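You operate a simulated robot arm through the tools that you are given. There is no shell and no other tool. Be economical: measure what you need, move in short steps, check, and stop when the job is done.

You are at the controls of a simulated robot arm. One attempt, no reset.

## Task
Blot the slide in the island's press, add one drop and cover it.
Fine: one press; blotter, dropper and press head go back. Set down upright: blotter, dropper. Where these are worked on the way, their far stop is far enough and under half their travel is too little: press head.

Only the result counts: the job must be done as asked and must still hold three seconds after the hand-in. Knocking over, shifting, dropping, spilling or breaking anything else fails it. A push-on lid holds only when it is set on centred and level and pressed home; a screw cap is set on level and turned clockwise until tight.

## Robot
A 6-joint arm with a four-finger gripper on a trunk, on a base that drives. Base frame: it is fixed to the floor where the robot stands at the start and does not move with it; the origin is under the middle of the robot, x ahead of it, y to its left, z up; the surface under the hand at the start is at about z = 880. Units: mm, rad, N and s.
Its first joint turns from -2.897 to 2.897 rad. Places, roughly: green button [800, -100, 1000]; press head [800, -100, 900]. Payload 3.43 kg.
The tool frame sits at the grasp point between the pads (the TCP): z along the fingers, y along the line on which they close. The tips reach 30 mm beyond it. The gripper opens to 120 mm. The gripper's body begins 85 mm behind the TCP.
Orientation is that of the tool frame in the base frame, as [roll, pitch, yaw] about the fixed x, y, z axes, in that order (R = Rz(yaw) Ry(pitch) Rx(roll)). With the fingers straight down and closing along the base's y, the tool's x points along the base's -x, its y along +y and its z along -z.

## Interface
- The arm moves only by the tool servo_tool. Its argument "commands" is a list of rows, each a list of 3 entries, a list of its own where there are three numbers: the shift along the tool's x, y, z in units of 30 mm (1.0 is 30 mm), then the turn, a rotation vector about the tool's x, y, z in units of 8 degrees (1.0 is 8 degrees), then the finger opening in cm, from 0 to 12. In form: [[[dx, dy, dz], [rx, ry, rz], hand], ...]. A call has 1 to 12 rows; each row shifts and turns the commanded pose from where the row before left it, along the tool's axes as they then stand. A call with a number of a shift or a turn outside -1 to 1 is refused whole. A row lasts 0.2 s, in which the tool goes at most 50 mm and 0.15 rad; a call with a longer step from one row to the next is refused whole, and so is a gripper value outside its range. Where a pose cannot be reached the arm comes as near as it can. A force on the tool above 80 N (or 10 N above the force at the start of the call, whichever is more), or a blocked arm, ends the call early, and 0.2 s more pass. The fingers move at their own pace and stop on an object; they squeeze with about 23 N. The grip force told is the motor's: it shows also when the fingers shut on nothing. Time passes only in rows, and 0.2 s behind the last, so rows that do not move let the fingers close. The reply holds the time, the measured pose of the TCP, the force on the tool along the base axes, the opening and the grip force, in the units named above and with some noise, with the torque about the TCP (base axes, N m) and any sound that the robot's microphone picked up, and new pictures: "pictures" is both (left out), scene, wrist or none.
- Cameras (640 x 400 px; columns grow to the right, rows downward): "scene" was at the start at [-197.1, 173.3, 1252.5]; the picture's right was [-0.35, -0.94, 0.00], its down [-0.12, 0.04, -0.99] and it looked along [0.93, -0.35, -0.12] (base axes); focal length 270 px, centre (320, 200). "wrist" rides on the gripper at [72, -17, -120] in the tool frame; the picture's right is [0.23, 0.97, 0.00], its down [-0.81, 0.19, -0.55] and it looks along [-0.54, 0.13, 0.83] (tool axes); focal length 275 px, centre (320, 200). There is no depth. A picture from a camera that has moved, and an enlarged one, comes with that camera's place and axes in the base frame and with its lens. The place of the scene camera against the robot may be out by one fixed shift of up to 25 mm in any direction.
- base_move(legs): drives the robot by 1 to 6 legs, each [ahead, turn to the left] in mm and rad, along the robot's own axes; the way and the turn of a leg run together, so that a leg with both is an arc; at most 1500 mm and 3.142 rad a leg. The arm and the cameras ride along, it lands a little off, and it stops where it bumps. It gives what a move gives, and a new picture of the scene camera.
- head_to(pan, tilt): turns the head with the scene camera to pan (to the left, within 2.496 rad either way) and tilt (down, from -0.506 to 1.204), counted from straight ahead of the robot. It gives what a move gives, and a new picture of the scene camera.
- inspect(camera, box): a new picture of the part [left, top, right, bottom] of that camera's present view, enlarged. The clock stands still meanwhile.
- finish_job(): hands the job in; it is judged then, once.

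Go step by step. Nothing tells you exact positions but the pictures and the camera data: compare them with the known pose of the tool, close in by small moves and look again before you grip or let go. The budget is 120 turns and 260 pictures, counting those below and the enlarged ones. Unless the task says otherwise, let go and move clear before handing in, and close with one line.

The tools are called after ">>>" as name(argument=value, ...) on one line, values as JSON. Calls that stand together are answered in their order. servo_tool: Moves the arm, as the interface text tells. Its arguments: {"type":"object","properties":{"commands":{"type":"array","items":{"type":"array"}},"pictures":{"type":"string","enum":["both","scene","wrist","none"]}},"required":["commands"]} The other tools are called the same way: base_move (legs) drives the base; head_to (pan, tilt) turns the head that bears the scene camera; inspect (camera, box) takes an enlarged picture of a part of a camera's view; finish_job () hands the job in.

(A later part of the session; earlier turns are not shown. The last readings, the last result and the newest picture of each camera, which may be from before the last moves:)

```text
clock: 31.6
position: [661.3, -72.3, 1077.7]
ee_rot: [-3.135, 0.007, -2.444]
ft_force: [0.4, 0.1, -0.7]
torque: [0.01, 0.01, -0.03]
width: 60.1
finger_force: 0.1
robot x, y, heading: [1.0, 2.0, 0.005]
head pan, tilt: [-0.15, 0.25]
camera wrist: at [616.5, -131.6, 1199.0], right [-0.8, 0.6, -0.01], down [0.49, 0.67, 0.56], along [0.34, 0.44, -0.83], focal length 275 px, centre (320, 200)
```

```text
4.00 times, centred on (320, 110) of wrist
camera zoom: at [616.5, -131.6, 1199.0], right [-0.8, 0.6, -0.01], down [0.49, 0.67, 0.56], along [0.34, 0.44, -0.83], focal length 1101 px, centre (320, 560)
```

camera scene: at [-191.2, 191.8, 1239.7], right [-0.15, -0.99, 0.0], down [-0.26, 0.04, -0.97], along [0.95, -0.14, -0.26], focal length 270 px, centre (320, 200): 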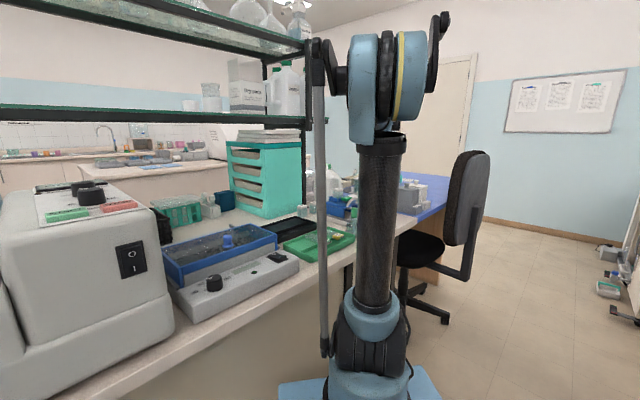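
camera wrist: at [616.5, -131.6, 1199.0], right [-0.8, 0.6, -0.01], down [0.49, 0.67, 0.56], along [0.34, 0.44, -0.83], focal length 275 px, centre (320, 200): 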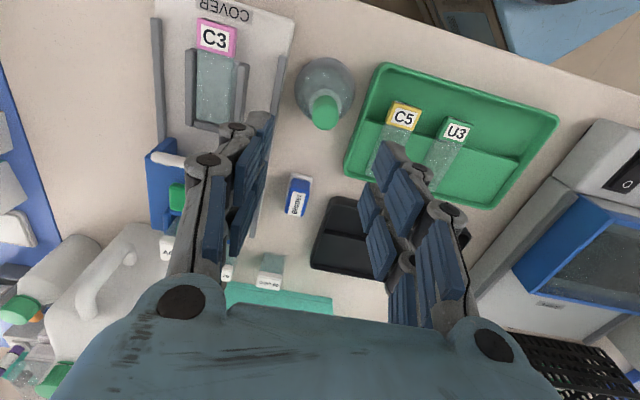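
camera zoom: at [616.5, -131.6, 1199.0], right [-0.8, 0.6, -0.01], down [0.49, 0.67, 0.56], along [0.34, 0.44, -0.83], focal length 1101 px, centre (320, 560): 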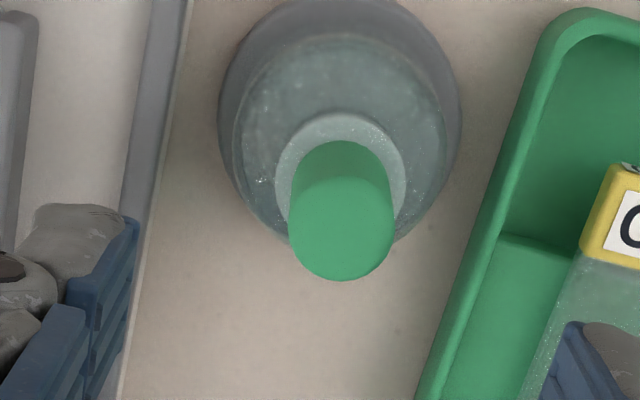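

Bulb is Ø≈22 mm, top z≈967 at (657,-74.5), on a wide-based bottle. Align and descend partly, then check.

>>> servo_tool(commands=[[[0.157, 0.035, 0], [0, 0, 0], 5], [[0, 0, 1], [0, 0, 0], 5], [[0, 0, 1], [0, 0, 0], 5], [[0, 0, 0.7], [0, 0, 0], 5], [[0, 0, 0], [0, 0, 0], 5]], pictures="wrist")

>>> inspect(camera="wrist", box=[240, 100, 400, 200])

```text
clock: 32.8
position: [660.1, -75.5, 994.9]
ee_rot: [-3.135, 0.01, -2.445]
ft_force: [-0.2, -0.3, 0.3]
torque: [-0.01, -0.01, -0.01]
width: 50.1
finger_force: 0.0
robot x, y, heading: [1.0, 3.1, 0.004]
head pan, tilt: [-0.15, 0.25]
camera wrist: at [614.4, -134.8, 1117.2], right [-0.8, 0.6, -0.01], down [0.49, 0.67, 0.56], along [0.34, 0.44, -0.83], focal length 275 px, centre (320, 200)
```

wrist: 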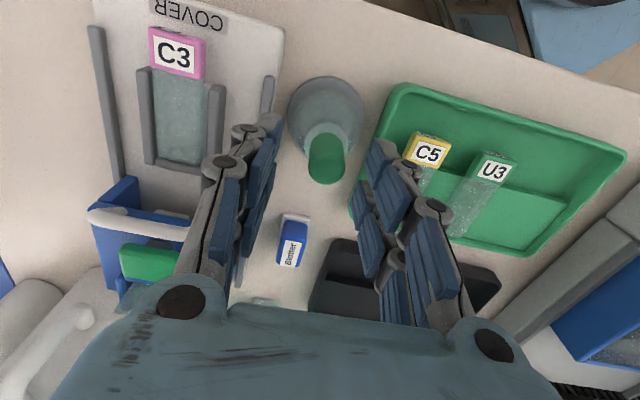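

```text
4.00 times, centred on (320, 150) of wrist
camera zoom: at [614.4, -134.8, 1117.2], right [-0.8, 0.6, -0.01], down [0.49, 0.67, 0.56], along [0.34, 0.44, -0.83], focal length 1101 px, centre (320, 400)
```

zoom: 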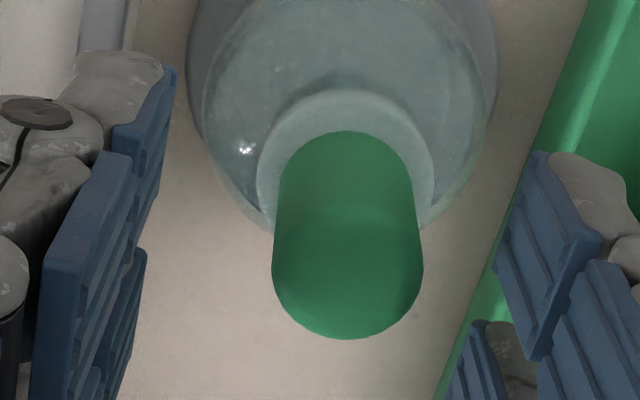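

Bulb is ~4 mm to the tool's +y; bulb spans about z 937–967. Correct, go to z 971, and close gently in steps.

>>> servo_tool(commands=[[[0.03, 0.13, 0], [0, 0, 0], 5], [[0, 0, 0.4], [0, 0, 0], 5], [[0, 0, 0.38], [0, 0, 0], 4], [[0, 0, 0], [0, 0, 0], 3], [[0, 0, 0], [0, 0, 0], 2.4]], pictures="none")

>>> inspect(camera="wrist", box=[240, 100, 400, 200])

```text
clock: 34.0
position: [656.7, -71.5, 973.5]
ee_rot: [-3.136, 0.009, -2.443]
ft_force: [-0.2, -0.3, 7.0]
torque: [0.06, 0.03, -0.03]
width: 22.8
finger_force: 0.1
robot x, y, heading: [-1.3, -2.1, -0.005]
head pan, tilt: [-0.15, 0.25]
```

```text
4.00 times, centred on (320, 150) of wrist
camera zoom: at [611.4, -131.7, 1094.5], right [-0.8, 0.6, -0.01], down [0.49, 0.67, 0.56], along [0.34, 0.44, -0.83], focal length 1101 px, centre (320, 400)
```

zoom: 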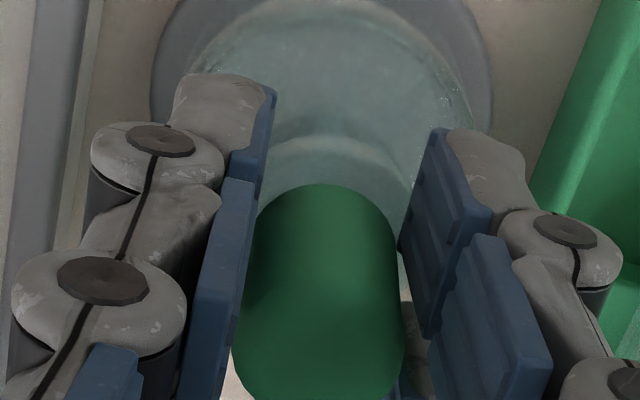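

>>> servo_tool(commands=[[[0, 0, -0.07], [0, 0, 0], 2.3], [[0, 0, 0], [0, 0, 0], 2.2], [[0, 0, 0], [0, 0, 0], 2.2]], pictures="none")

```text
clock: 34.8
position: [657.0, -70.9, 975.1]
ee_rot: [-3.137, 0.01, -2.443]
ft_force: [-0.1, -0.7, 0.0]
torque: [0.0, -0.02, 0.01]
width: 22.0
finger_force: 0.1
robot x, y, heading: [-1.0, 0.9, -0.003]
head pan, tilt: [-0.15, 0.25]
```

>>> servo_tool(commands=[[[0, 0, 0], [0, 0, 0], 2.1], [[0, 0, 0], [0, 0, 0], 2.1]], pictures="none")

>>> servo_tool(commands=[[[0, 0, 0], [0, 0, 0], 2.0], [[0, 0, 0], [0, 0, 0], 2.0]], pictures="none")

```text
clock: 35.4
position: [657.1, -71.1, 974.5]
ee_rot: [-3.132, 0.009, -2.443]
ft_force: [-0.2, 0.8, -0.2]
torque: [0.0, 0.01, 0.01]
width: 21.3
finger_force: 0.2
robot x, y, heading: [-0.5, -2.8, 0.001]
head pan, tilt: [-0.15, 0.25]
```

```text
clock: 36.0
position: [655.8, -71.7, 974.5]
ee_rot: [-3.136, 0.008, -2.443]
ft_force: [-0.1, 0.4, -0.4]
torque: [0.01, -0.02, -0.06]
width: 21.0
finger_force: 1.3
robot x, y, heading: [0.2, -1.5, -0.001]
head pan, tilt: [-0.15, 0.25]
```

Contact begins at 21 mm. Tighten a little for a light hold.

>>> servo_tool(commands=[[[0, 0, 0], [0, 0, 0], 1.8], [[0, 0, 0], [0, 0, 0], 1.8]], pictures="none")

>>> servo_tool(commands=[[[0, 0, -0.3], [0, 0, 0], 1.8], [[0, 0, -0.3], [0, 0, 0], 1.8], [[0, 0, 0], [0, 0, 0], 1.8]], pictures="wrist")

>>> inspect(camera="wrist", box=[240, 60, 400, 200])

```text
clock: 36.6
position: [655.9, -71.4, 974.2]
ee_rot: [-3.134, 0.009, -2.445]
ft_force: [-0.1, 1.1, 0.0]
torque: [-0.01, -0.03, 0.02]
width: 19.0
finger_force: 21.6
robot x, y, heading: [-1.7, -0.9, -0.001]
head pan, tilt: [-0.15, 0.25]
```

```text
clock: 37.4
position: [656.8, -71.5, 992.3]
ee_rot: [-3.134, 0.01, -2.443]
ft_force: [0.4, 0.5, 0.8]
torque: [-0.03, 0.0, -0.01]
width: 18.9
finger_force: 10.7
robot x, y, heading: [-1.2, 0.7, -0.001]
head pan, tilt: [-0.15, 0.25]
camera wrist: at [610.8, -131.6, 1114.2], right [-0.8, 0.6, -0.01], down [0.49, 0.67, 0.56], along [0.34, 0.44, -0.83], focal length 275 px, centre (320, 200)
```

wrist: 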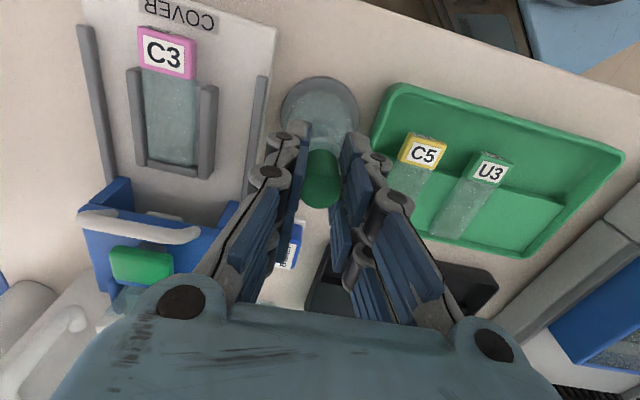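

```text
2.86 times, centred on (320, 130) of wrist
camera zoom: at [610.8, -131.6, 1114.2], right [-0.8, 0.6, -0.01], down [0.49, 0.67, 0.56], along [0.34, 0.44, -0.83], focal length 786 px, centre (320, 400)
```

zoom: 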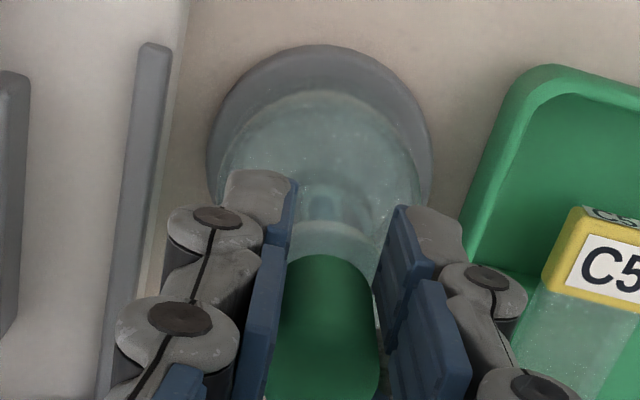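

The bulb came up with the hand while the bottle stayed. Lift on and check the pipette.

>>> servo_tool(commands=[[[0, 0, -0.6], [0, 0, 0], 1.8], [[0, 0, -0.6], [0, 0, 0], 1.8], [[0, 0, -0.6], [0, 0, 0], 1.8], [[0, 0, -0.6], [0, 0, 0], 1.8], [[0, 0, -0.6], [0, 0, 0], 1.8], [[0, 0, -0.6], [0, 0, 0], 1.8], [[0, 0, 0], [0, 0, 0], 1.8]], pictures="both")

>>> inspect(camera="wrist", box=[240, 60, 400, 200])

```text
clock: 39.0
position: [654.5, -71.1, 1101.5]
ee_rot: [-3.134, 0.01, -2.444]
ft_force: [-0.1, -0.1, -0.7]
torque: [-0.03, -0.03, -0.05]
width: 19.2
finger_force: 10.0
robot x, y, heading: [-3.0, -0.1, -0.003]
head pan, tilt: [-0.15, 0.25]
camera scene: at [-191.3, 191.9, 1239.6], right [-0.15, -0.99, 0.0], down [-0.26, 0.04, -0.97], along [0.95, -0.14, -0.26], focal length 270 px, centre (320, 200)
camera wrist: at [609.5, -130.8, 1222.4], right [-0.8, 0.6, -0.01], down [0.49, 0.67, 0.56], along [0.34, 0.44, -0.83], focal length 275 px, centre (320, 200)
```

scene: 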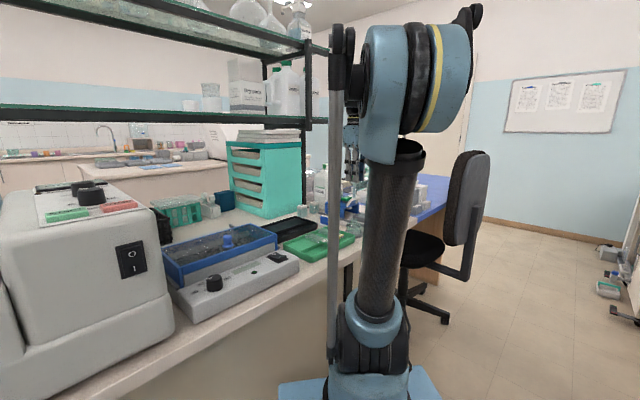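
wrist: 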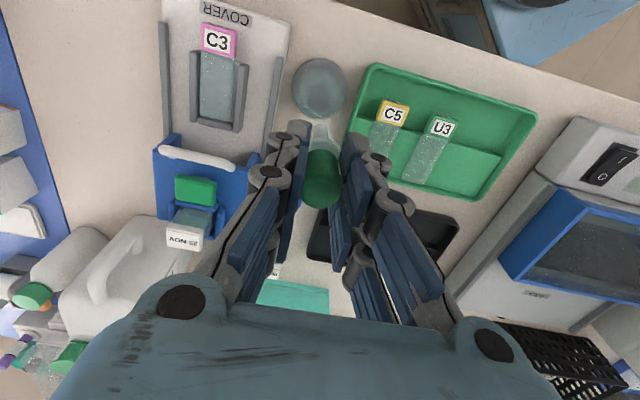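

```text
2.86 times, centred on (320, 130) of wrist
camera zoom: at [609.5, -130.8, 1222.4], right [-0.8, 0.6, -0.01], down [0.49, 0.67, 0.56], along [0.34, 0.44, -0.83], focal length 786 px, centre (320, 400)
```

zoom: 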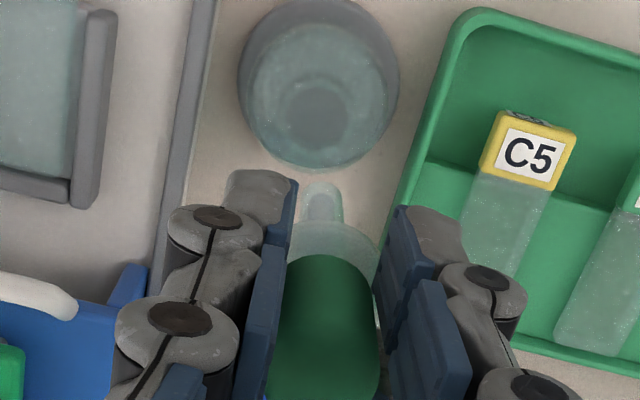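

The dropper is out with its pipette tip about 95 mm below the TCP. Carry it above the slide centre (740,-143).

>>> servo_tool(commands=[[[-0.16, -0.73, 0], [0, 0, 0], 1.8], [[-0.13, -0.73, 0], [0, 0, 0], 1.8], [[-0.12, -0.73, 0], [0, 0, 0], 1.8], [[-0.12, -0.73, 0], [0, 0, 0], 1.8], [[-0.12, -0.74, 0], [0, 0, 0], 1.8], [[0, 0, 0.6], [0, 0, 0], 1.8], [[0, 0, 0.6], [0, 0, 0], 1.8], [[0, 0, 0.6], [0, 0, 0], 1.8], [[0, 0, 0], [0, 0, 0], 1.8]], pictures="wrist")

>>> inspect(camera="wrist", box=[240, 60, 400, 200])

```text
clock: 41.0
position: [739.8, -143.2, 1048.1]
ee_rot: [-3.135, 0.009, -2.445]
ft_force: [0.1, -0.4, 0.0]
torque: [-0.02, 0.03, -0.02]
width: 19.1
finger_force: 10.2
robot x, y, heading: [2.5, -3.0, 0.002]
head pan, tilt: [-0.15, 0.25]
camera wrist: at [694.5, -203.6, 1169.3], right [-0.8, 0.6, -0.01], down [0.49, 0.67, 0.56], along [0.34, 0.44, -0.83], focal length 275 px, centre (320, 200)
```

wrist: 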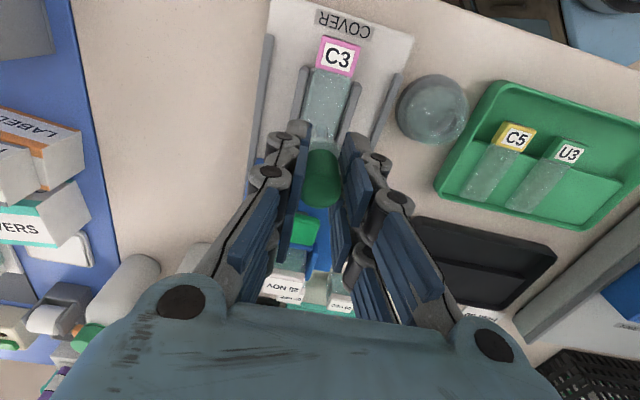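

```text
2.86 times, centred on (320, 130) of wrist
camera zoom: at [694.5, -203.6, 1169.3], right [-0.8, 0.6, -0.01], down [0.49, 0.67, 0.56], along [0.34, 0.44, -0.83], focal length 786 px, centre (320, 400)
```

zoom: 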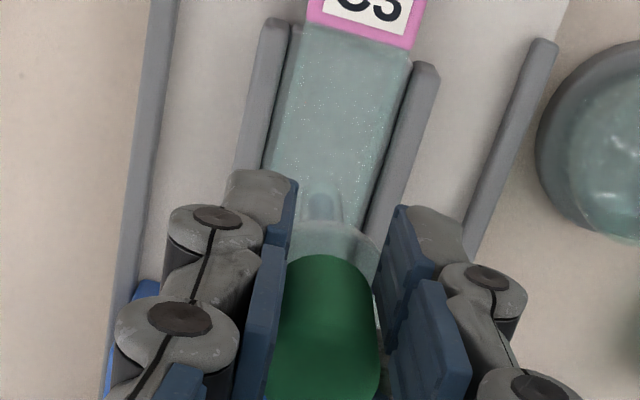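

Tip is over the glass. Lower to ~15 mm above, centre by 2 mm, then squeeze one step and look.

>>> servo_tool(commands=[[[0, 0.07, 0.4], [0, 0, 0], 1.8], [[0, 0, 0.3], [0, 0, 0], 1.8], [[0, 0, 0], [0, 0, 0], 1.8]], pictures="none")

>>> servo_tool(commands=[[[0, 0, 0], [0, 0, 0], 1.6], [[0, 0, 0], [0, 0, 0], 1.4], [[0, 0, 0], [0, 0, 0], 1.4]], pictures="none")

>>> inspect(camera="wrist", box=[240, 60, 400, 200])

```text
clock: 41.8
position: [739.0, -141.5, 1026.2]
ee_rot: [-3.134, 0.007, -2.443]
ft_force: [-0.2, 0.2, 0.1]
torque: [0.02, 0.0, -0.02]
width: 19.3
finger_force: 9.9
robot x, y, heading: [0.5, -1.0, -0.003]
head pan, tilt: [-0.15, 0.25]
```

```text
clock: 42.6
position: [739.0, -140.8, 1027.1]
ee_rot: [-3.136, 0.009, -2.445]
ft_force: [0.0, -0.1, -0.3]
torque: [0.05, 0.02, -0.02]
width: 17.9
finger_force: 23.7
robot x, y, heading: [-0.3, -0.1, -0.001]
head pan, tilt: [-0.15, 0.25]
```

```text
2.86 times, centred on (320, 130) of wrist
camera zoom: at [693.5, -201.3, 1148.4], right [-0.8, 0.6, -0.01], down [0.49, 0.67, 0.56], along [0.34, 0.44, -0.83], focal length 786 px, centre (320, 400)
```

zoom: 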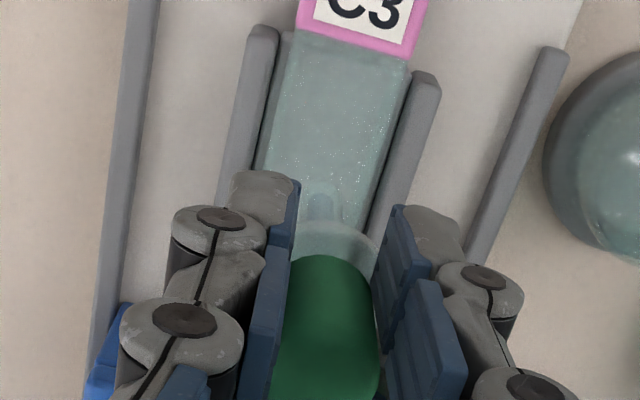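

Fully squeezed (23 N). Ease back to the light hold, raise and move forward to view the slide.

>>> servo_tool(commands=[[[0, 0, 0], [0, 0, 0], 1.8], [[0, 0, -1], [0, 0, 0], 1.8], [[0, 0, -1], [0, 0, 0], 1.8], [[-0.7, 0, 0], [0, 0, 0], 1.8], [[0, 0, 0], [0, 0, 0], 1.8]], pictures="none")

>>> inspect(camera="wrist", box=[240, 30, 400, 130])

```text
clock: 43.8
position: [752.1, -126.9, 1088.5]
ee_rot: [-3.134, 0.009, -2.444]
ft_force: [-1.1, 0.2, -0.7]
torque: [0.01, -0.01, 0.0]
width: 19.1
finger_force: 10.2
robot x, y, heading: [0.5, -0.7, 0.0]
head pan, tilt: [-0.15, 0.25]
```

```text
4.00 times, centred on (320, 80) of wrist
camera zoom: at [707.1, -187.2, 1209.8], right [-0.8, 0.6, -0.01], down [0.49, 0.67, 0.56], along [0.34, 0.44, -0.83], focal length 1101 px, centre (320, 680)
```

zoom: 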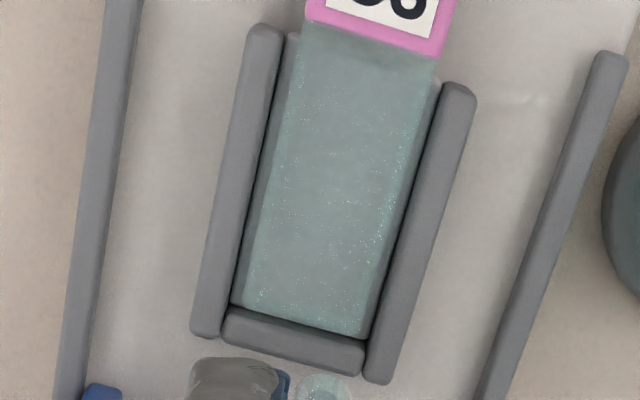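

>>> inspect(camera="wrist", box=[288, 40, 368, 120])

>>> inspect(camera="wrist", box=[280, 100, 360, 180])

```text
5.00 times, centred on (328, 80) of wrist
camera zoom: at [707.1, -187.2, 1209.8], right [-0.8, 0.6, -0.01], down [0.49, 0.67, 0.56], along [0.34, 0.44, -0.83], focal length 1376 px, centre (280, 800)
```

zoom: 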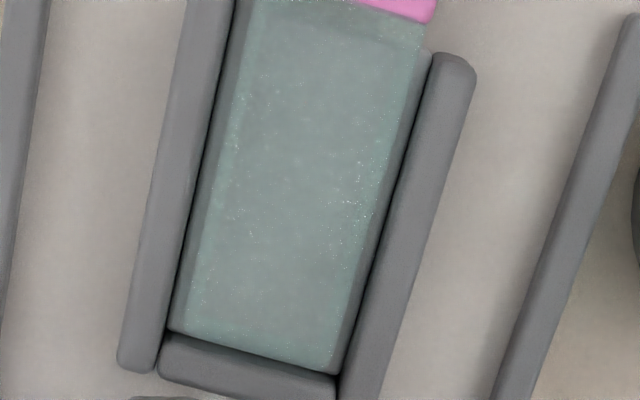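

```text
5.00 times, centred on (320, 140) of wrist
camera zoom: at [707.1, -187.2, 1209.8], right [-0.8, 0.6, -0.01], down [0.49, 0.67, 0.56], along [0.34, 0.44, -0.83], focal length 1376 px, centre (320, 500)
```

zoom: 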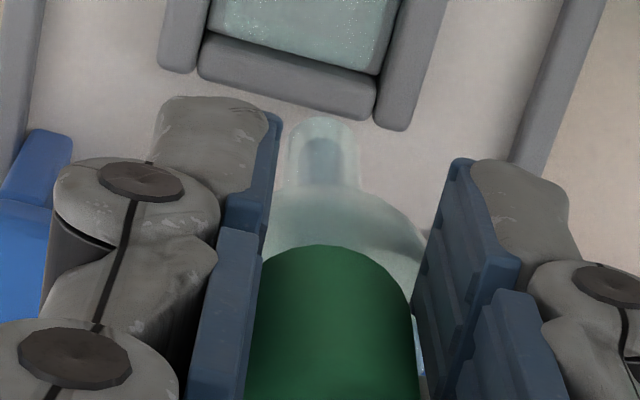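

No drop yet. I'll go back over the slide, a bit lower, and squeeze fully for a second.

>>> servo_tool(commands=[[[0.6, 0, 0], [0, 0, 0], 1.8], [[0, 0, 1], [0, 0, 0], 1.8], [[0, 0, 1], [0, 0, 0], 1.8], [[0, 0, 0.1], [0, 0, 0], 1.8], [[0, 0, 0], [0, 0, 0], 1.8]], pictures="none")

>>> servo_tool(commands=[[[0, 0, 0], [0, 0, 0], 1.0], [[0, 0, 0], [0, 0, 0], 0.2], [[0, 0, 0], [0, 0, 0], 0], [[0, 0, 0], [0, 0, 0], 0], [[0, 0, 0], [0, 0, 0], 0]], pictures="none")

>>> inspect(camera="wrist", box=[270, 80, 370, 160])

```text
clock: 45.0
position: [740.9, -138.5, 1025.0]
ee_rot: [-3.135, 0.009, -2.442]
ft_force: [0.5, -0.3, 0.3]
torque: [-0.03, 0.0, 0.03]
width: 19.1
finger_force: 0.9
robot x, y, heading: [-2.1, -1.5, -0.0]
head pan, tilt: [-0.15, 0.25]
```

```text
clock: 46.2
position: [740.9, -138.1, 1024.7]
ee_rot: [-3.137, 0.008, -2.444]
ft_force: [0.4, -0.1, -0.5]
torque: [-0.01, 0.02, -0.01]
width: 17.8
finger_force: 23.2
robot x, y, heading: [3.3, -2.3, -0.003]
head pan, tilt: [-0.15, 0.25]
```

```text
5.00 times, centred on (320, 120) of wrist
camera zoom: at [694.8, -198.5, 1145.7], right [-0.8, 0.6, -0.01], down [0.49, 0.67, 0.56], along [0.34, 0.44, -0.83], focal length 1376 px, centre (320, 600)
```

zoom: 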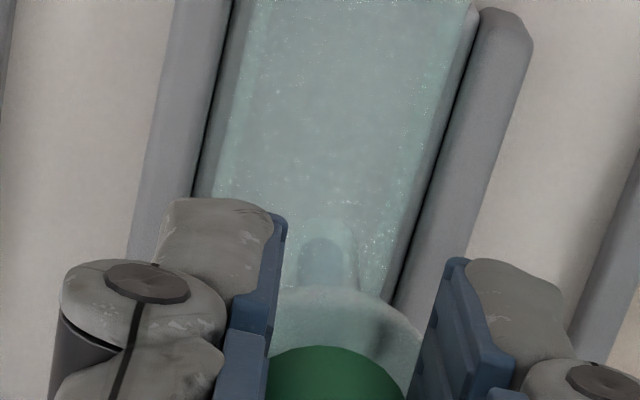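

No drop. The bulb may need to relax before a squeeze counts; try loosening slightly while watching width and force.

>>> servo_tool(commands=[[[0, 0, 0], [0, 0, 0], 1.8], [[0, 0, 0], [0, 0, 0], 1.85], [[0, 0, 0], [0, 0, 0], 1.9], [[0, 0, 0], [0, 0, 0], 1.9]], pictures="none")

>>> inspect(camera="wrist", box=[270, 80, 370, 160])

```text
clock: 47.2
position: [741.6, -139.0, 1024.6]
ee_rot: [-3.136, 0.009, -2.443]
ft_force: [0.0, 0.1, -0.3]
torque: [0.0, 0.02, -0.02]
width: 19.8
finger_force: 0.3
robot x, y, heading: [0.6, -0.4, 0.003]
head pan, tilt: [-0.15, 0.25]
```

```text
5.00 times, centred on (320, 120) of wrist
camera zoom: at [694.8, -198.5, 1145.7], right [-0.8, 0.6, -0.01], down [0.49, 0.67, 0.56], along [0.34, 0.44, -0.83], focal length 1376 px, centre (320, 600)
```

zoom: 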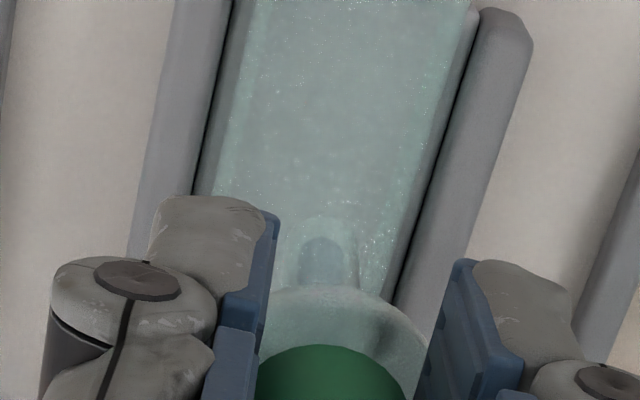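

Still held at 19.8 mm. Squeeze again firmly.

>>> servo_tool(commands=[[[0, 0, 0], [0, 0, 0], 1.0], [[0, 0, 0], [0, 0, 0], 1.0], [[0, 0, 0], [0, 0, 0], 1.0]], pictures="none")

>>> inspect(camera="wrist", box=[270, 80, 370, 160])

```text
clock: 48.0
position: [739.9, -137.1, 1024.5]
ee_rot: [-3.135, 0.008, -2.444]
ft_force: [-0.5, 0.2, 1.0]
torque: [0.02, 0.02, 0.01]
width: 17.7
finger_force: 22.4
robot x, y, heading: [0.2, 1.5, 0.003]
head pan, tilt: [-0.15, 0.25]
```

```text
5.00 times, centred on (320, 120) of wrist
camera zoom: at [694.8, -198.5, 1145.7], right [-0.8, 0.6, -0.01], down [0.49, 0.67, 0.56], along [0.34, 0.44, -0.83], focal length 1376 px, centre (320, 600)
```

zoom: 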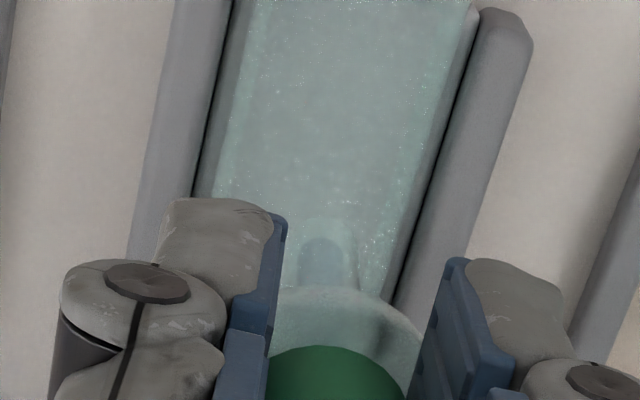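

Still nothing. Try once with the tip only ~4 mm above the glass.

>>> servo_tool(commands=[[[0, 0, 0], [0, 0, 0], 1.8], [[0, 0, 0.1], [0, 0, 0], 1.9], [[0, 0, 0.1], [0, 0, 0], 1.9], [[0, 0, 0], [0, 0, 0], 1.9]], pictures="none")

>>> servo_tool(commands=[[[0, 0, 0], [0, 0, 0], 1.0], [[0, 0, 0], [0, 0, 0], 1.0], [[0, 0, 0], [0, 0, 0], 1.0]], pictures="none")

>>> inspect(camera="wrist", box=[270, 80, 370, 160])

```text
clock: 49.0
position: [741.6, -140.7, 1017.4]
ee_rot: [-3.135, 0.009, -2.444]
ft_force: [0.1, -0.7, -0.3]
torque: [0.01, -0.02, 0.02]
width: 19.9
finger_force: 1.2
robot x, y, heading: [0.6, 1.2, 0.002]
head pan, tilt: [-0.15, 0.25]
```

```text
clock: 49.8
position: [742.4, -139.9, 1017.8]
ee_rot: [-3.133, 0.011, -2.445]
ft_force: [0.3, -0.4, 0.0]
torque: [0.0, 0.0, 0.01]
width: 17.8
finger_force: 23.3
robot x, y, heading: [-2.5, -1.3, 0.003]
head pan, tilt: [-0.15, 0.25]
```

```text
5.00 times, centred on (320, 120) of wrist
camera zoom: at [696.2, -199.5, 1138.8], right [-0.8, 0.6, -0.01], down [0.49, 0.67, 0.56], along [0.34, 0.44, -0.83], focal length 1376 px, centre (320, 600)
```

zoom: 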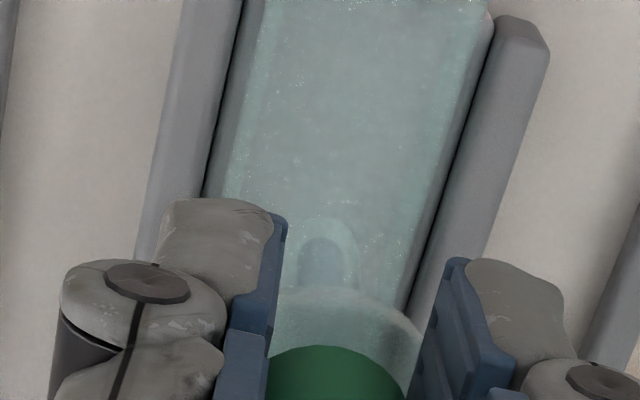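

Nothing, so the pipette presumably needs filling: squeeze, insert into the bottle, release, regrip lightly. Carry it back over the bottle, squeezed.

>>> servo_tool(commands=[[[0, 0, -1], [0, 0, 0], 1], [[0, 0, -1], [0, 0, 0], 1], [[0, 0, -0.8], [0, 0, 0], 1], [[0.15, 0.72, 0], [0, 0, 0], 1], [[0.14, 0.72, 0], [0, 0, 0], 1], [[0.14, 0.72, 0], [0, 0, 0], 1], [[0.14, 0.72, 0], [0, 0, 0], 1], [[0.14, 0.71, 0], [0, 0, 0], 1], [[0, 0, 0], [0, 0, 0], 1]], pictures="none")

>>> inspect(camera="wrist", box=[240, 50, 400, 150])

```text
clock: 51.8
position: [653.0, -70.8, 1102.0]
ee_rot: [-3.133, 0.011, -2.444]
ft_force: [-0.1, -0.3, -0.2]
torque: [-0.02, -0.02, 0.02]
width: 17.8
finger_force: 22.5
robot x, y, heading: [2.3, 2.3, 0.001]
head pan, tilt: [-0.15, 0.25]
```

```text
4.00 times, centred on (320, 100) of wrist
camera zoom: at [608.9, -130.1, 1223.6], right [-0.8, 0.6, -0.01], down [0.49, 0.67, 0.56], along [0.34, 0.44, -0.83], focal length 1101 px, centre (320, 600)
```

zoom: 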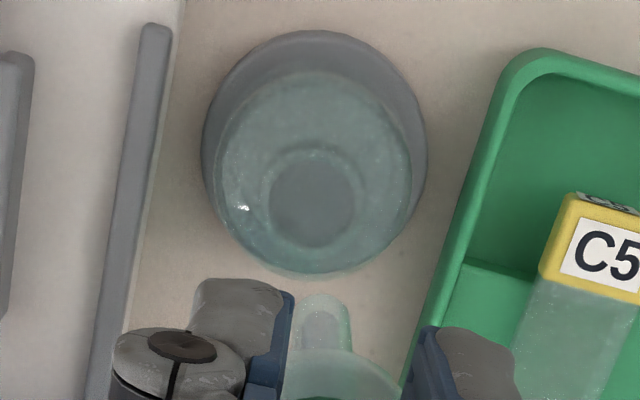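

Bottle is within ~1.5 mm of alignment, opening ~23 mm wide. Insert.

>>> servo_tool(commands=[[[0.0, -0.045, 0.6], [0, 0, 0], 1], [[0, 0, 0.6], [0, 0, 0], 1], [[0, 0, 0.6], [0, 0, 0], 1], [[0, 0, 0.6], [0, 0, 0], 1], [[0, 0, 0.6], [0, 0, 0], 1], [[0, 0, 0.5], [0, 0, 0], 1], [[0, 0, 0.3], [0, 0, 0], 1], [[0, 0, 0.2], [0, 0, 0], 1], [[0, 0, 0], [0, 0, 0], 1]], pictures="wrist")

>>> inspect(camera="wrist", box=[240, 60, 400, 160])

```text
clock: 53.8
position: [657.5, -72.5, 981.9]
ee_rot: [-3.135, 0.01, -2.445]
ft_force: [-1.3, 0.4, -0.1]
torque: [0.0, 0.03, -0.01]
width: 17.4
finger_force: 22.7
robot x, y, heading: [-0.7, -3.1, -0.006]
head pan, tilt: [-0.15, 0.25]
camera wrist: at [611.3, -133.0, 1102.5], right [-0.8, 0.6, -0.01], down [0.49, 0.67, 0.56], along [0.34, 0.44, -0.83], focal length 275 px, centre (320, 200)
```

wrist: 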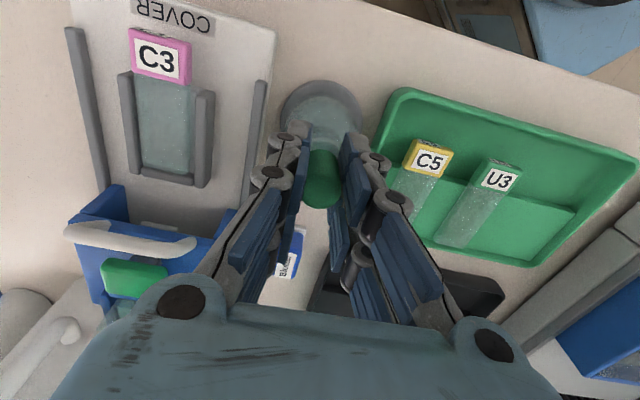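

```text
4.00 times, centred on (320, 110) of wrist
camera zoom: at [611.3, -133.0, 1102.5], right [-0.8, 0.6, -0.01], down [0.49, 0.67, 0.56], along [0.34, 0.44, -0.83], focal length 1101 px, centre (320, 560)
```

zoom: 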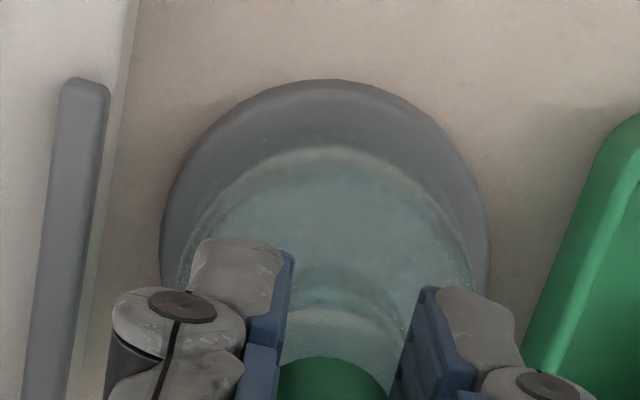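

Pipette is in. Lower the last 6 mm, then open to let the bulb refill.

>>> servo_tool(commands=[[[0, 0, 0.1], [0, 0, 0], 1], [[0, 0, 0.08], [0, 0, 0], 1], [[0, 0, 0], [0, 0, 0], 1]], pictures="none")

>>> servo_tool(commands=[[[0, 0, 0], [0, 0, 0], 1.6], [[0, 0, 0], [0, 0, 0], 1.9], [[0, 0, 0], [0, 0, 0], 2.1], [[0, 0, 0], [0, 0, 0], 2.4], [[0, 0, 0], [0, 0, 0], 2.4], [[0, 0, 0], [0, 0, 0], 2.4], [[0, 0, 0], [0, 0, 0], 2.4]], pictures="none")

>>> inspect(camera="wrist", box=[240, 90, 400, 190])

```text
clock: 54.6
position: [658.0, -72.7, 976.1]
ee_rot: [-3.133, 0.009, -2.443]
ft_force: [0.3, 0.1, -0.1]
torque: [-0.01, 0.05, 0.02]
width: 17.9
finger_force: 22.3
robot x, y, heading: [-0.5, 1.0, 0.001]
head pan, tilt: [-0.15, 0.25]
```

```text
clock: 56.2
position: [658.3, -72.6, 976.3]
ee_rot: [-3.134, 0.007, -2.443]
ft_force: [-0.8, -0.4, 0.2]
torque: [0.0, 0.01, -0.01]
width: 23.9
finger_force: 0.1
robot x, y, heading: [-1.9, -3.6, -0.002]
head pan, tilt: [-0.15, 0.25]
```

```text
4.00 times, centred on (320, 140) of wrist
camera zoom: at [612.2, -132.4, 1097.1], right [-0.8, 0.6, -0.01], down [0.49, 0.67, 0.56], along [0.34, 0.44, -0.83], focal length 1101 px, centre (320, 440)
```

zoom: 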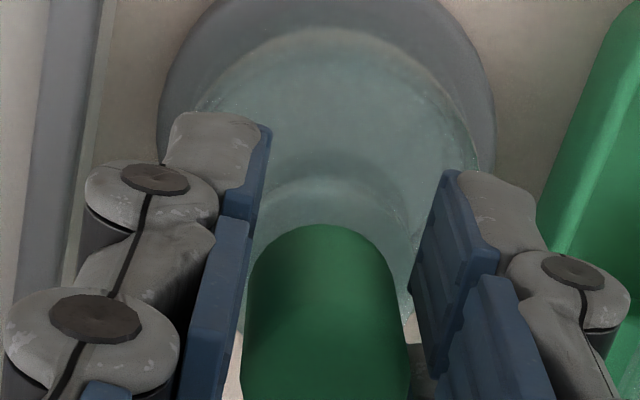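

Now a light regrip and lift.

>>> servo_tool(commands=[[[0, 0, 0], [0, 0, 0], 2.2], [[0, 0, 0], [0, 0, 0], 2.0], [[0, 0, 0], [0, 0, 0], 1.95], [[0, 0, 0], [0, 0, 0], 1.95]], pictures="none")

>>> servo_tool(commands=[[[0, 0, -0.2], [0, 0, 0], 1.95], [[0, 0, -0.2], [0, 0, 0], 1.95], [[0, 0, -0.2], [0, 0, 0], 1.95], [[0, 0, 0], [0, 0, 0], 1.95]], pictures="none")

>>> inspect(camera="wrist", box=[240, 90, 400, 190])

```text
clock: 57.2
position: [657.1, -72.0, 976.3]
ee_rot: [-3.136, 0.009, -2.445]
ft_force: [-0.5, 0.4, 0.5]
torque: [0.01, -0.01, -0.02]
width: 20.7
finger_force: 0.2
robot x, y, heading: [1.4, -1.1, -0.001]
head pan, tilt: [-0.15, 0.25]
```

```text
clock: 58.2
position: [657.5, -73.4, 993.7]
ee_rot: [-3.134, 0.007, -2.444]
ft_force: [0.0, -0.2, 0.0]
torque: [-0.02, 0.04, 0.01]
width: 20.3
finger_force: 0.1
robot x, y, heading: [-2.3, 1.0, 0.002]
head pan, tilt: [-0.15, 0.25]
```

```text
4.00 times, centred on (320, 140) of wrist
camera zoom: at [611.5, -132.6, 1114.6], right [-0.8, 0.6, -0.01], down [0.49, 0.67, 0.56], along [0.34, 0.44, -0.83], focal length 1101 px, centre (320, 440)
```

zoom: 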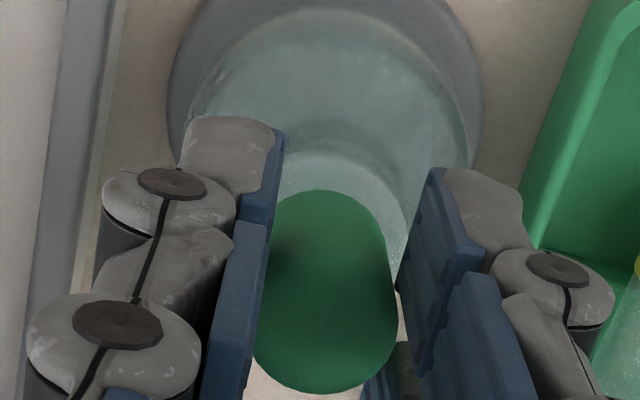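

It slipped; go back down and grip at 1.88.

>>> servo_tool(commands=[[[0, 0, 0.2], [0, 0, 0], 2.4], [[0, 0, 0.2], [0, 0, 0], 2.4], [[0, 0, 0.2], [0, 0, 0], 2.4], [[0, 0, 0], [0, 0, 0], 2.1], [[0, 0, 0], [0, 0, 0], 1.88], [[0, 0, 0], [0, 0, 0], 1.88], [[0, 0, 0], [0, 0, 0], 1.88]], pictures="none")

>>> servo_tool(commands=[[[0, 0, -0.2], [0, 0, 0], 1.88], [[0, 0, -0.2], [0, 0, 0], 1.88], [[0, 0, -0.2], [0, 0, 0], 1.88], [[0, 0, 0], [0, 0, 0], 1.88]], pictures="none")

>>> inspect(camera="wrist", box=[240, 90, 400, 190])

```text
clock: 59.8
position: [656.8, -72.2, 976.7]
ee_rot: [-3.134, 0.007, -2.443]
ft_force: [0.2, 0.4, 0.2]
torque: [0.0, 0.02, -0.03]
width: 19.5
finger_force: 0.9
robot x, y, heading: [-0.8, -1.8, -0.003]
head pan, tilt: [-0.15, 0.25]
```

```text
clock: 60.8
position: [656.1, -70.6, 993.5]
ee_rot: [-3.136, 0.01, -2.444]
ft_force: [-0.5, -0.5, -0.4]
torque: [0.0, 0.01, 0.03]
width: 19.7
finger_force: 0.8
robot x, y, heading: [-1.4, -2.5, 0.001]
head pan, tilt: [-0.15, 0.25]
```

```text
4.00 times, centred on (320, 140) of wrist
camera zoom: at [611.3, -131.1, 1114.7], right [-0.8, 0.6, -0.01], down [0.49, 0.67, 0.56], along [0.34, 0.44, -0.83], focal length 1101 px, centre (320, 440)
```

zoom: 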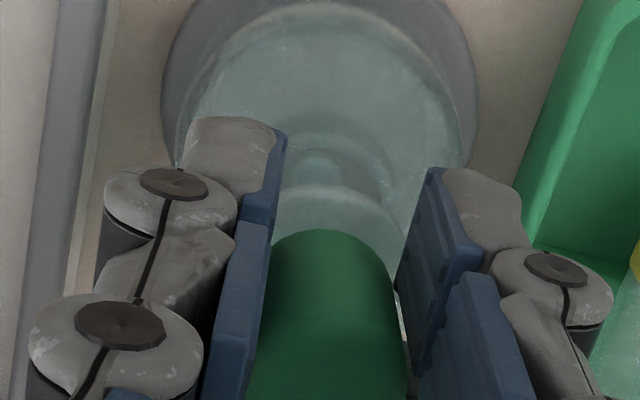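

Lifted with a light 0.8 N hold. Rise slowly and carry to the slide.

>>> servo_tool(commands=[[[0, 0, -0.4], [0, 0, 0], 1.88], [[0, 0, -0.4], [0, 0, 0], 1.88], [[0, 0, -0.4], [0, 0, 0], 1.88], [[0, 0, -0.4], [0, 0, 0], 1.88], [[0, 0, -0.4], [0, 0, 0], 1.88], [[0, 0, -0.4], [0, 0, 0], 1.88], [[0, 0, -0.4], [0, 0, 0], 1.88], [[0, 0, -0.4], [0, 0, 0], 1.88], [[0, 0, -0.3], [0, 0, 0], 1.88], [[0, 0, 0], [0, 0, 0], 1.88]], pictures="none")

>>> servo_tool(commands=[[[-0.05, -0.3, 0], [0, 0, 0], 1.88], [[-0.09, -0.4, 0], [0, 0, 0], 1.88], [[-0.09, -0.5, 0], [0, 0, 0], 1.88], [[-0.09, -0.5, 0], [0, 0, 0], 1.88], [[-0.09, -0.5, 0], [0, 0, 0], 1.88], [[-0.09, -0.5, 0], [0, 0, 0], 1.88], [[-0.09, -0.5, 0], [0, 0, 0], 1.88], [[-0.05, -0.3, 0], [0, 0, 0], 1.88], [[0, -0.12, 0], [0, 0, 0], 1.88], [[0, 0, 0.3], [0, 0, 0], 1.88], [[0, 0, 0.3], [0, 0, 0], 1.88], [[0, 0, 0], [0, 0, 0], 1.88]], pictures="none")

>>> inspect(camera="wrist", box=[240, 60, 400, 200])

```text
clock: 63.0
position: [656.5, -71.8, 1098.4]
ee_rot: [-3.134, 0.01, -2.443]
ft_force: [-0.4, 0.4, 0.3]
torque: [0.02, -0.02, -0.02]
width: 19.8
finger_force: 1.1
robot x, y, heading: [-1.1, -0.6, 0.002]
head pan, tilt: [-0.15, 0.25]
```

```text
clock: 65.6
position: [739.2, -145.1, 1082.6]
ee_rot: [-3.135, 0.009, -2.442]
ft_force: [-0.4, -0.5, -0.4]
torque: [-0.01, -0.03, -0.01]
width: 19.8
finger_force: 0.6
robot x, y, heading: [-0.2, -0.6, 0.002]
head pan, tilt: [-0.15, 0.25]
```

```text
2.86 times, centred on (320, 130) of wrist
camera zoom: at [693.5, -204.3, 1202.7], right [-0.8, 0.6, -0.01], down [0.49, 0.67, 0.56], along [0.34, 0.44, -0.83], focal length 786 px, centre (320, 400)
```

zoom: 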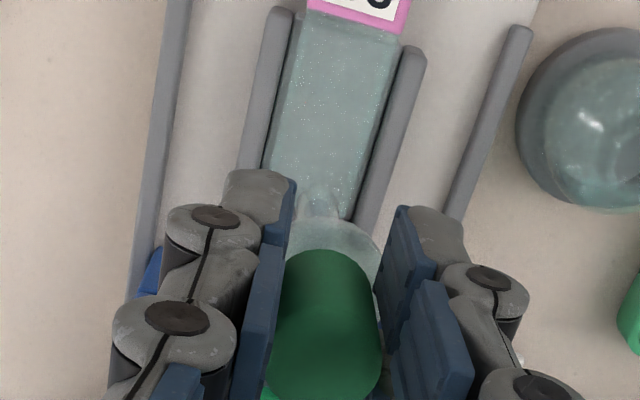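

Still held and centred on the slide. Lower and squeeze.

>>> servo_tool(commands=[[[0, 0.03, 0.4], [0, 0, 0], 1.88], [[0, 0, 0.4], [0, 0, 0], 1.88], [[0, 0, 0.4], [0, 0, 0], 1.88], [[0, 0, 0.4], [0, 0, 0], 1.88], [[0, 0, 0.2], [0, 0, 0], 1.88], [[0, 0, 0], [0, 0, 0], 1.88]], pictures="none")

>>> servo_tool(commands=[[[0, 0, 0], [0, 0, 0], 1.6], [[0, 0, 0], [0, 0, 0], 1.4], [[0, 0, 0], [0, 0, 0], 1.2], [[0, 0, 0], [0, 0, 0], 1.2]], pictures="none")

>>> inspect(camera="wrist", box=[270, 80, 370, 160])

```text
clock: 67.0
position: [739.6, -141.6, 1026.4]
ee_rot: [-3.135, 0.009, -2.441]
ft_force: [0.3, 0.9, 0.0]
torque: [-0.02, -0.01, -0.02]
width: 19.8
finger_force: 0.8
robot x, y, heading: [2.7, 2.3, -0.004]
head pan, tilt: [-0.15, 0.25]
```

```text
clock: 68.0
position: [740.9, -140.7, 1027.6]
ee_rot: [-3.134, 0.008, -2.444]
ft_force: [0.1, 0.4, -0.1]
torque: [0.01, -0.01, 0.02]
width: 18.3
finger_force: 22.9
robot x, y, heading: [0.3, -0.2, 0.0]
head pan, tilt: [-0.15, 0.25]
```

```text
5.00 times, centred on (320, 120) of wrist
camera zoom: at [695.0, -201.6, 1148.4], right [-0.8, 0.6, -0.01], down [0.49, 0.67, 0.56], along [0.34, 0.44, -0.83], focal length 1376 px, centre (320, 600)
```

zoom: 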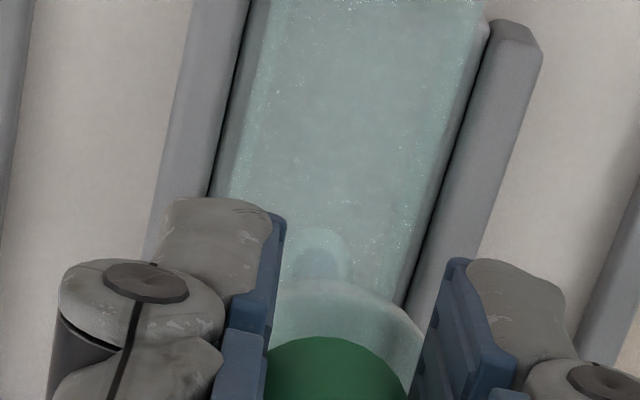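

Check the slide from above.

>>> servo_tool(commands=[[[0, 0, 0], [0, 0, 0], 1.8], [[0, 0, -0.8], [0, 0, 0], 1.8], [[0, 0, -0.8], [0, 0, 0], 1.8], [[-0.5, 0, -0.4], [0, 0, 0], 1.8], [[-0.5, 0, 0], [0, 0, 0], 1.8], [[0, 0, 0], [0, 0, 0], 1.8]], pictures="none")

>>> inspect(camera="wrist", box=[260, 20, 400, 140])

```text
clock: 69.4
position: [764.4, -122.3, 1088.4]
ee_rot: [-3.136, 0.008, -2.444]
ft_force: [0.6, -0.2, -0.7]
torque: [-0.01, 0.0, 0.0]
width: 19.2
finger_force: 10.3
robot x, y, heading: [0.5, -1.1, 0.002]
head pan, tilt: [-0.15, 0.25]
```

```text
3.33 times, centred on (330, 80) of wrist
camera zoom: at [718.9, -182.4, 1210.4], right [-0.8, 0.6, -0.01], down [0.49, 0.67, 0.56], along [0.34, 0.44, -0.83], focal length 918 px, centre (287, 600)
```

zoom: 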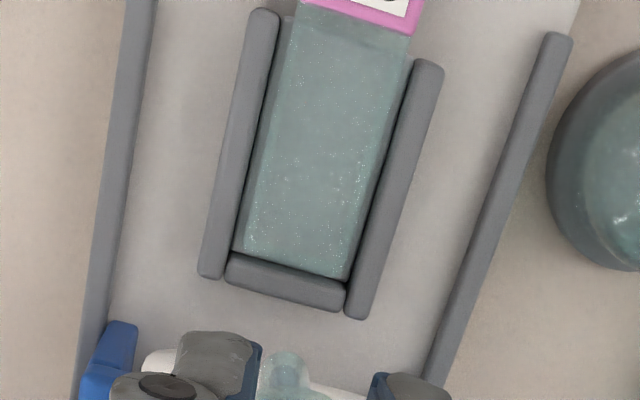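

>>> inspect(camera="wrist", box=[305, 30, 365, 105])

>>> inspect(camera="wrist", box=[290, 110, 350, 185])

```text
5.33 times, centred on (335, 68) of wrist
camera zoom: at [718.9, -182.4, 1210.4], right [-0.8, 0.6, -0.01], down [0.49, 0.67, 0.56], along [0.34, 0.44, -0.83], focal length 1468 px, centre (240, 907)
```

zoom: 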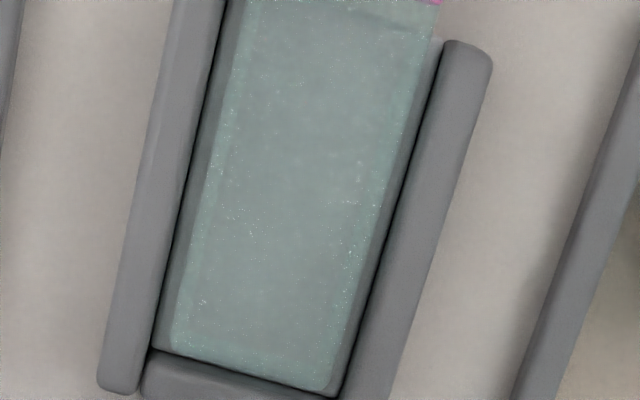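

```text
5.33 times, centred on (320, 148) of wrist
camera zoom: at [718.9, -182.4, 1210.4], right [-0.8, 0.6, -0.01], down [0.49, 0.67, 0.56], along [0.34, 0.44, -0.83], focal length 1468 px, centre (320, 480)
```

zoom: 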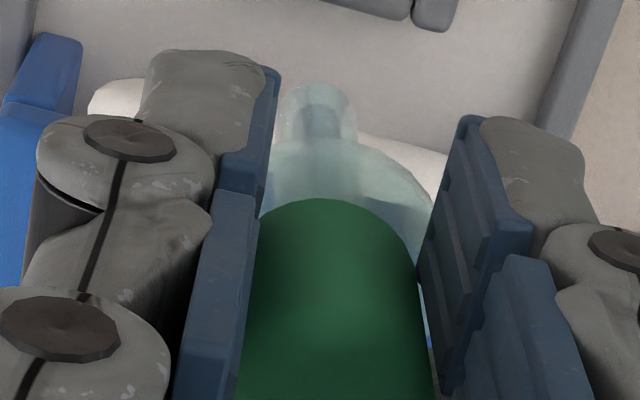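

No drop is discernible; before squeezing again I want a closer, unobstructed look from the side of the slide.

>>> servo_tool(commands=[[[0.28, 0.75, 0], [0, 0, 0], 1.8], [[0.28, 0.75, 0], [0, 0, 0], 1.8], [[0, 0, 0.8], [0, 0, 0], 1.8], [[0, 0, 0.8], [0, 0, 0], 1.8], [[0, 0, 0], [0, 0, 0], 1.8]], pictures="wrist")

>>> inspect(camera="wrist", box=[220, 40, 320, 140])

```text
clock: 70.6
position: [722.6, -100.7, 1040.4]
ee_rot: [-3.134, 0.009, -2.443]
ft_force: [-0.3, 0.6, -0.7]
torque: [0.03, 0.01, -0.01]
width: 18.6
finger_force: 21.7
robot x, y, heading: [-1.8, -1.9, 0.005]
head pan, tilt: [-0.15, 0.25]
camera wrist: at [676.4, -161.3, 1161.0], right [-0.8, 0.6, -0.01], down [0.49, 0.67, 0.56], along [0.34, 0.44, -0.83], focal length 275 px, centre (320, 200)
```

wrist: 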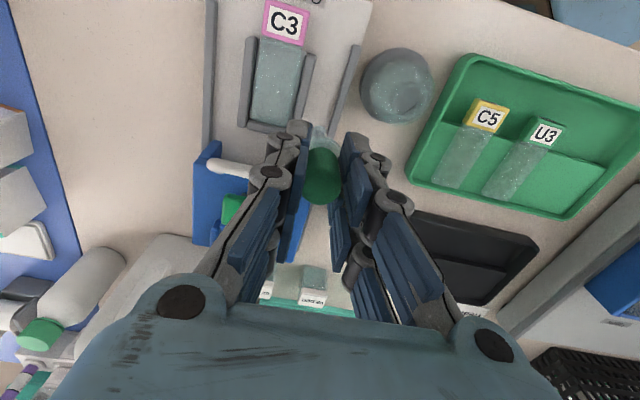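

```text
4.00 times, centred on (270, 90) of wrist
camera zoom: at [676.4, -161.3, 1161.0], right [-0.8, 0.6, -0.01], down [0.49, 0.67, 0.56], along [0.34, 0.44, -0.83], focal length 1101 px, centre (520, 640)
```

zoom: 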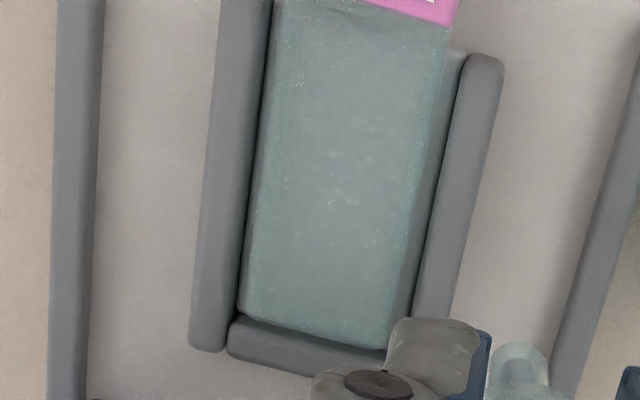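

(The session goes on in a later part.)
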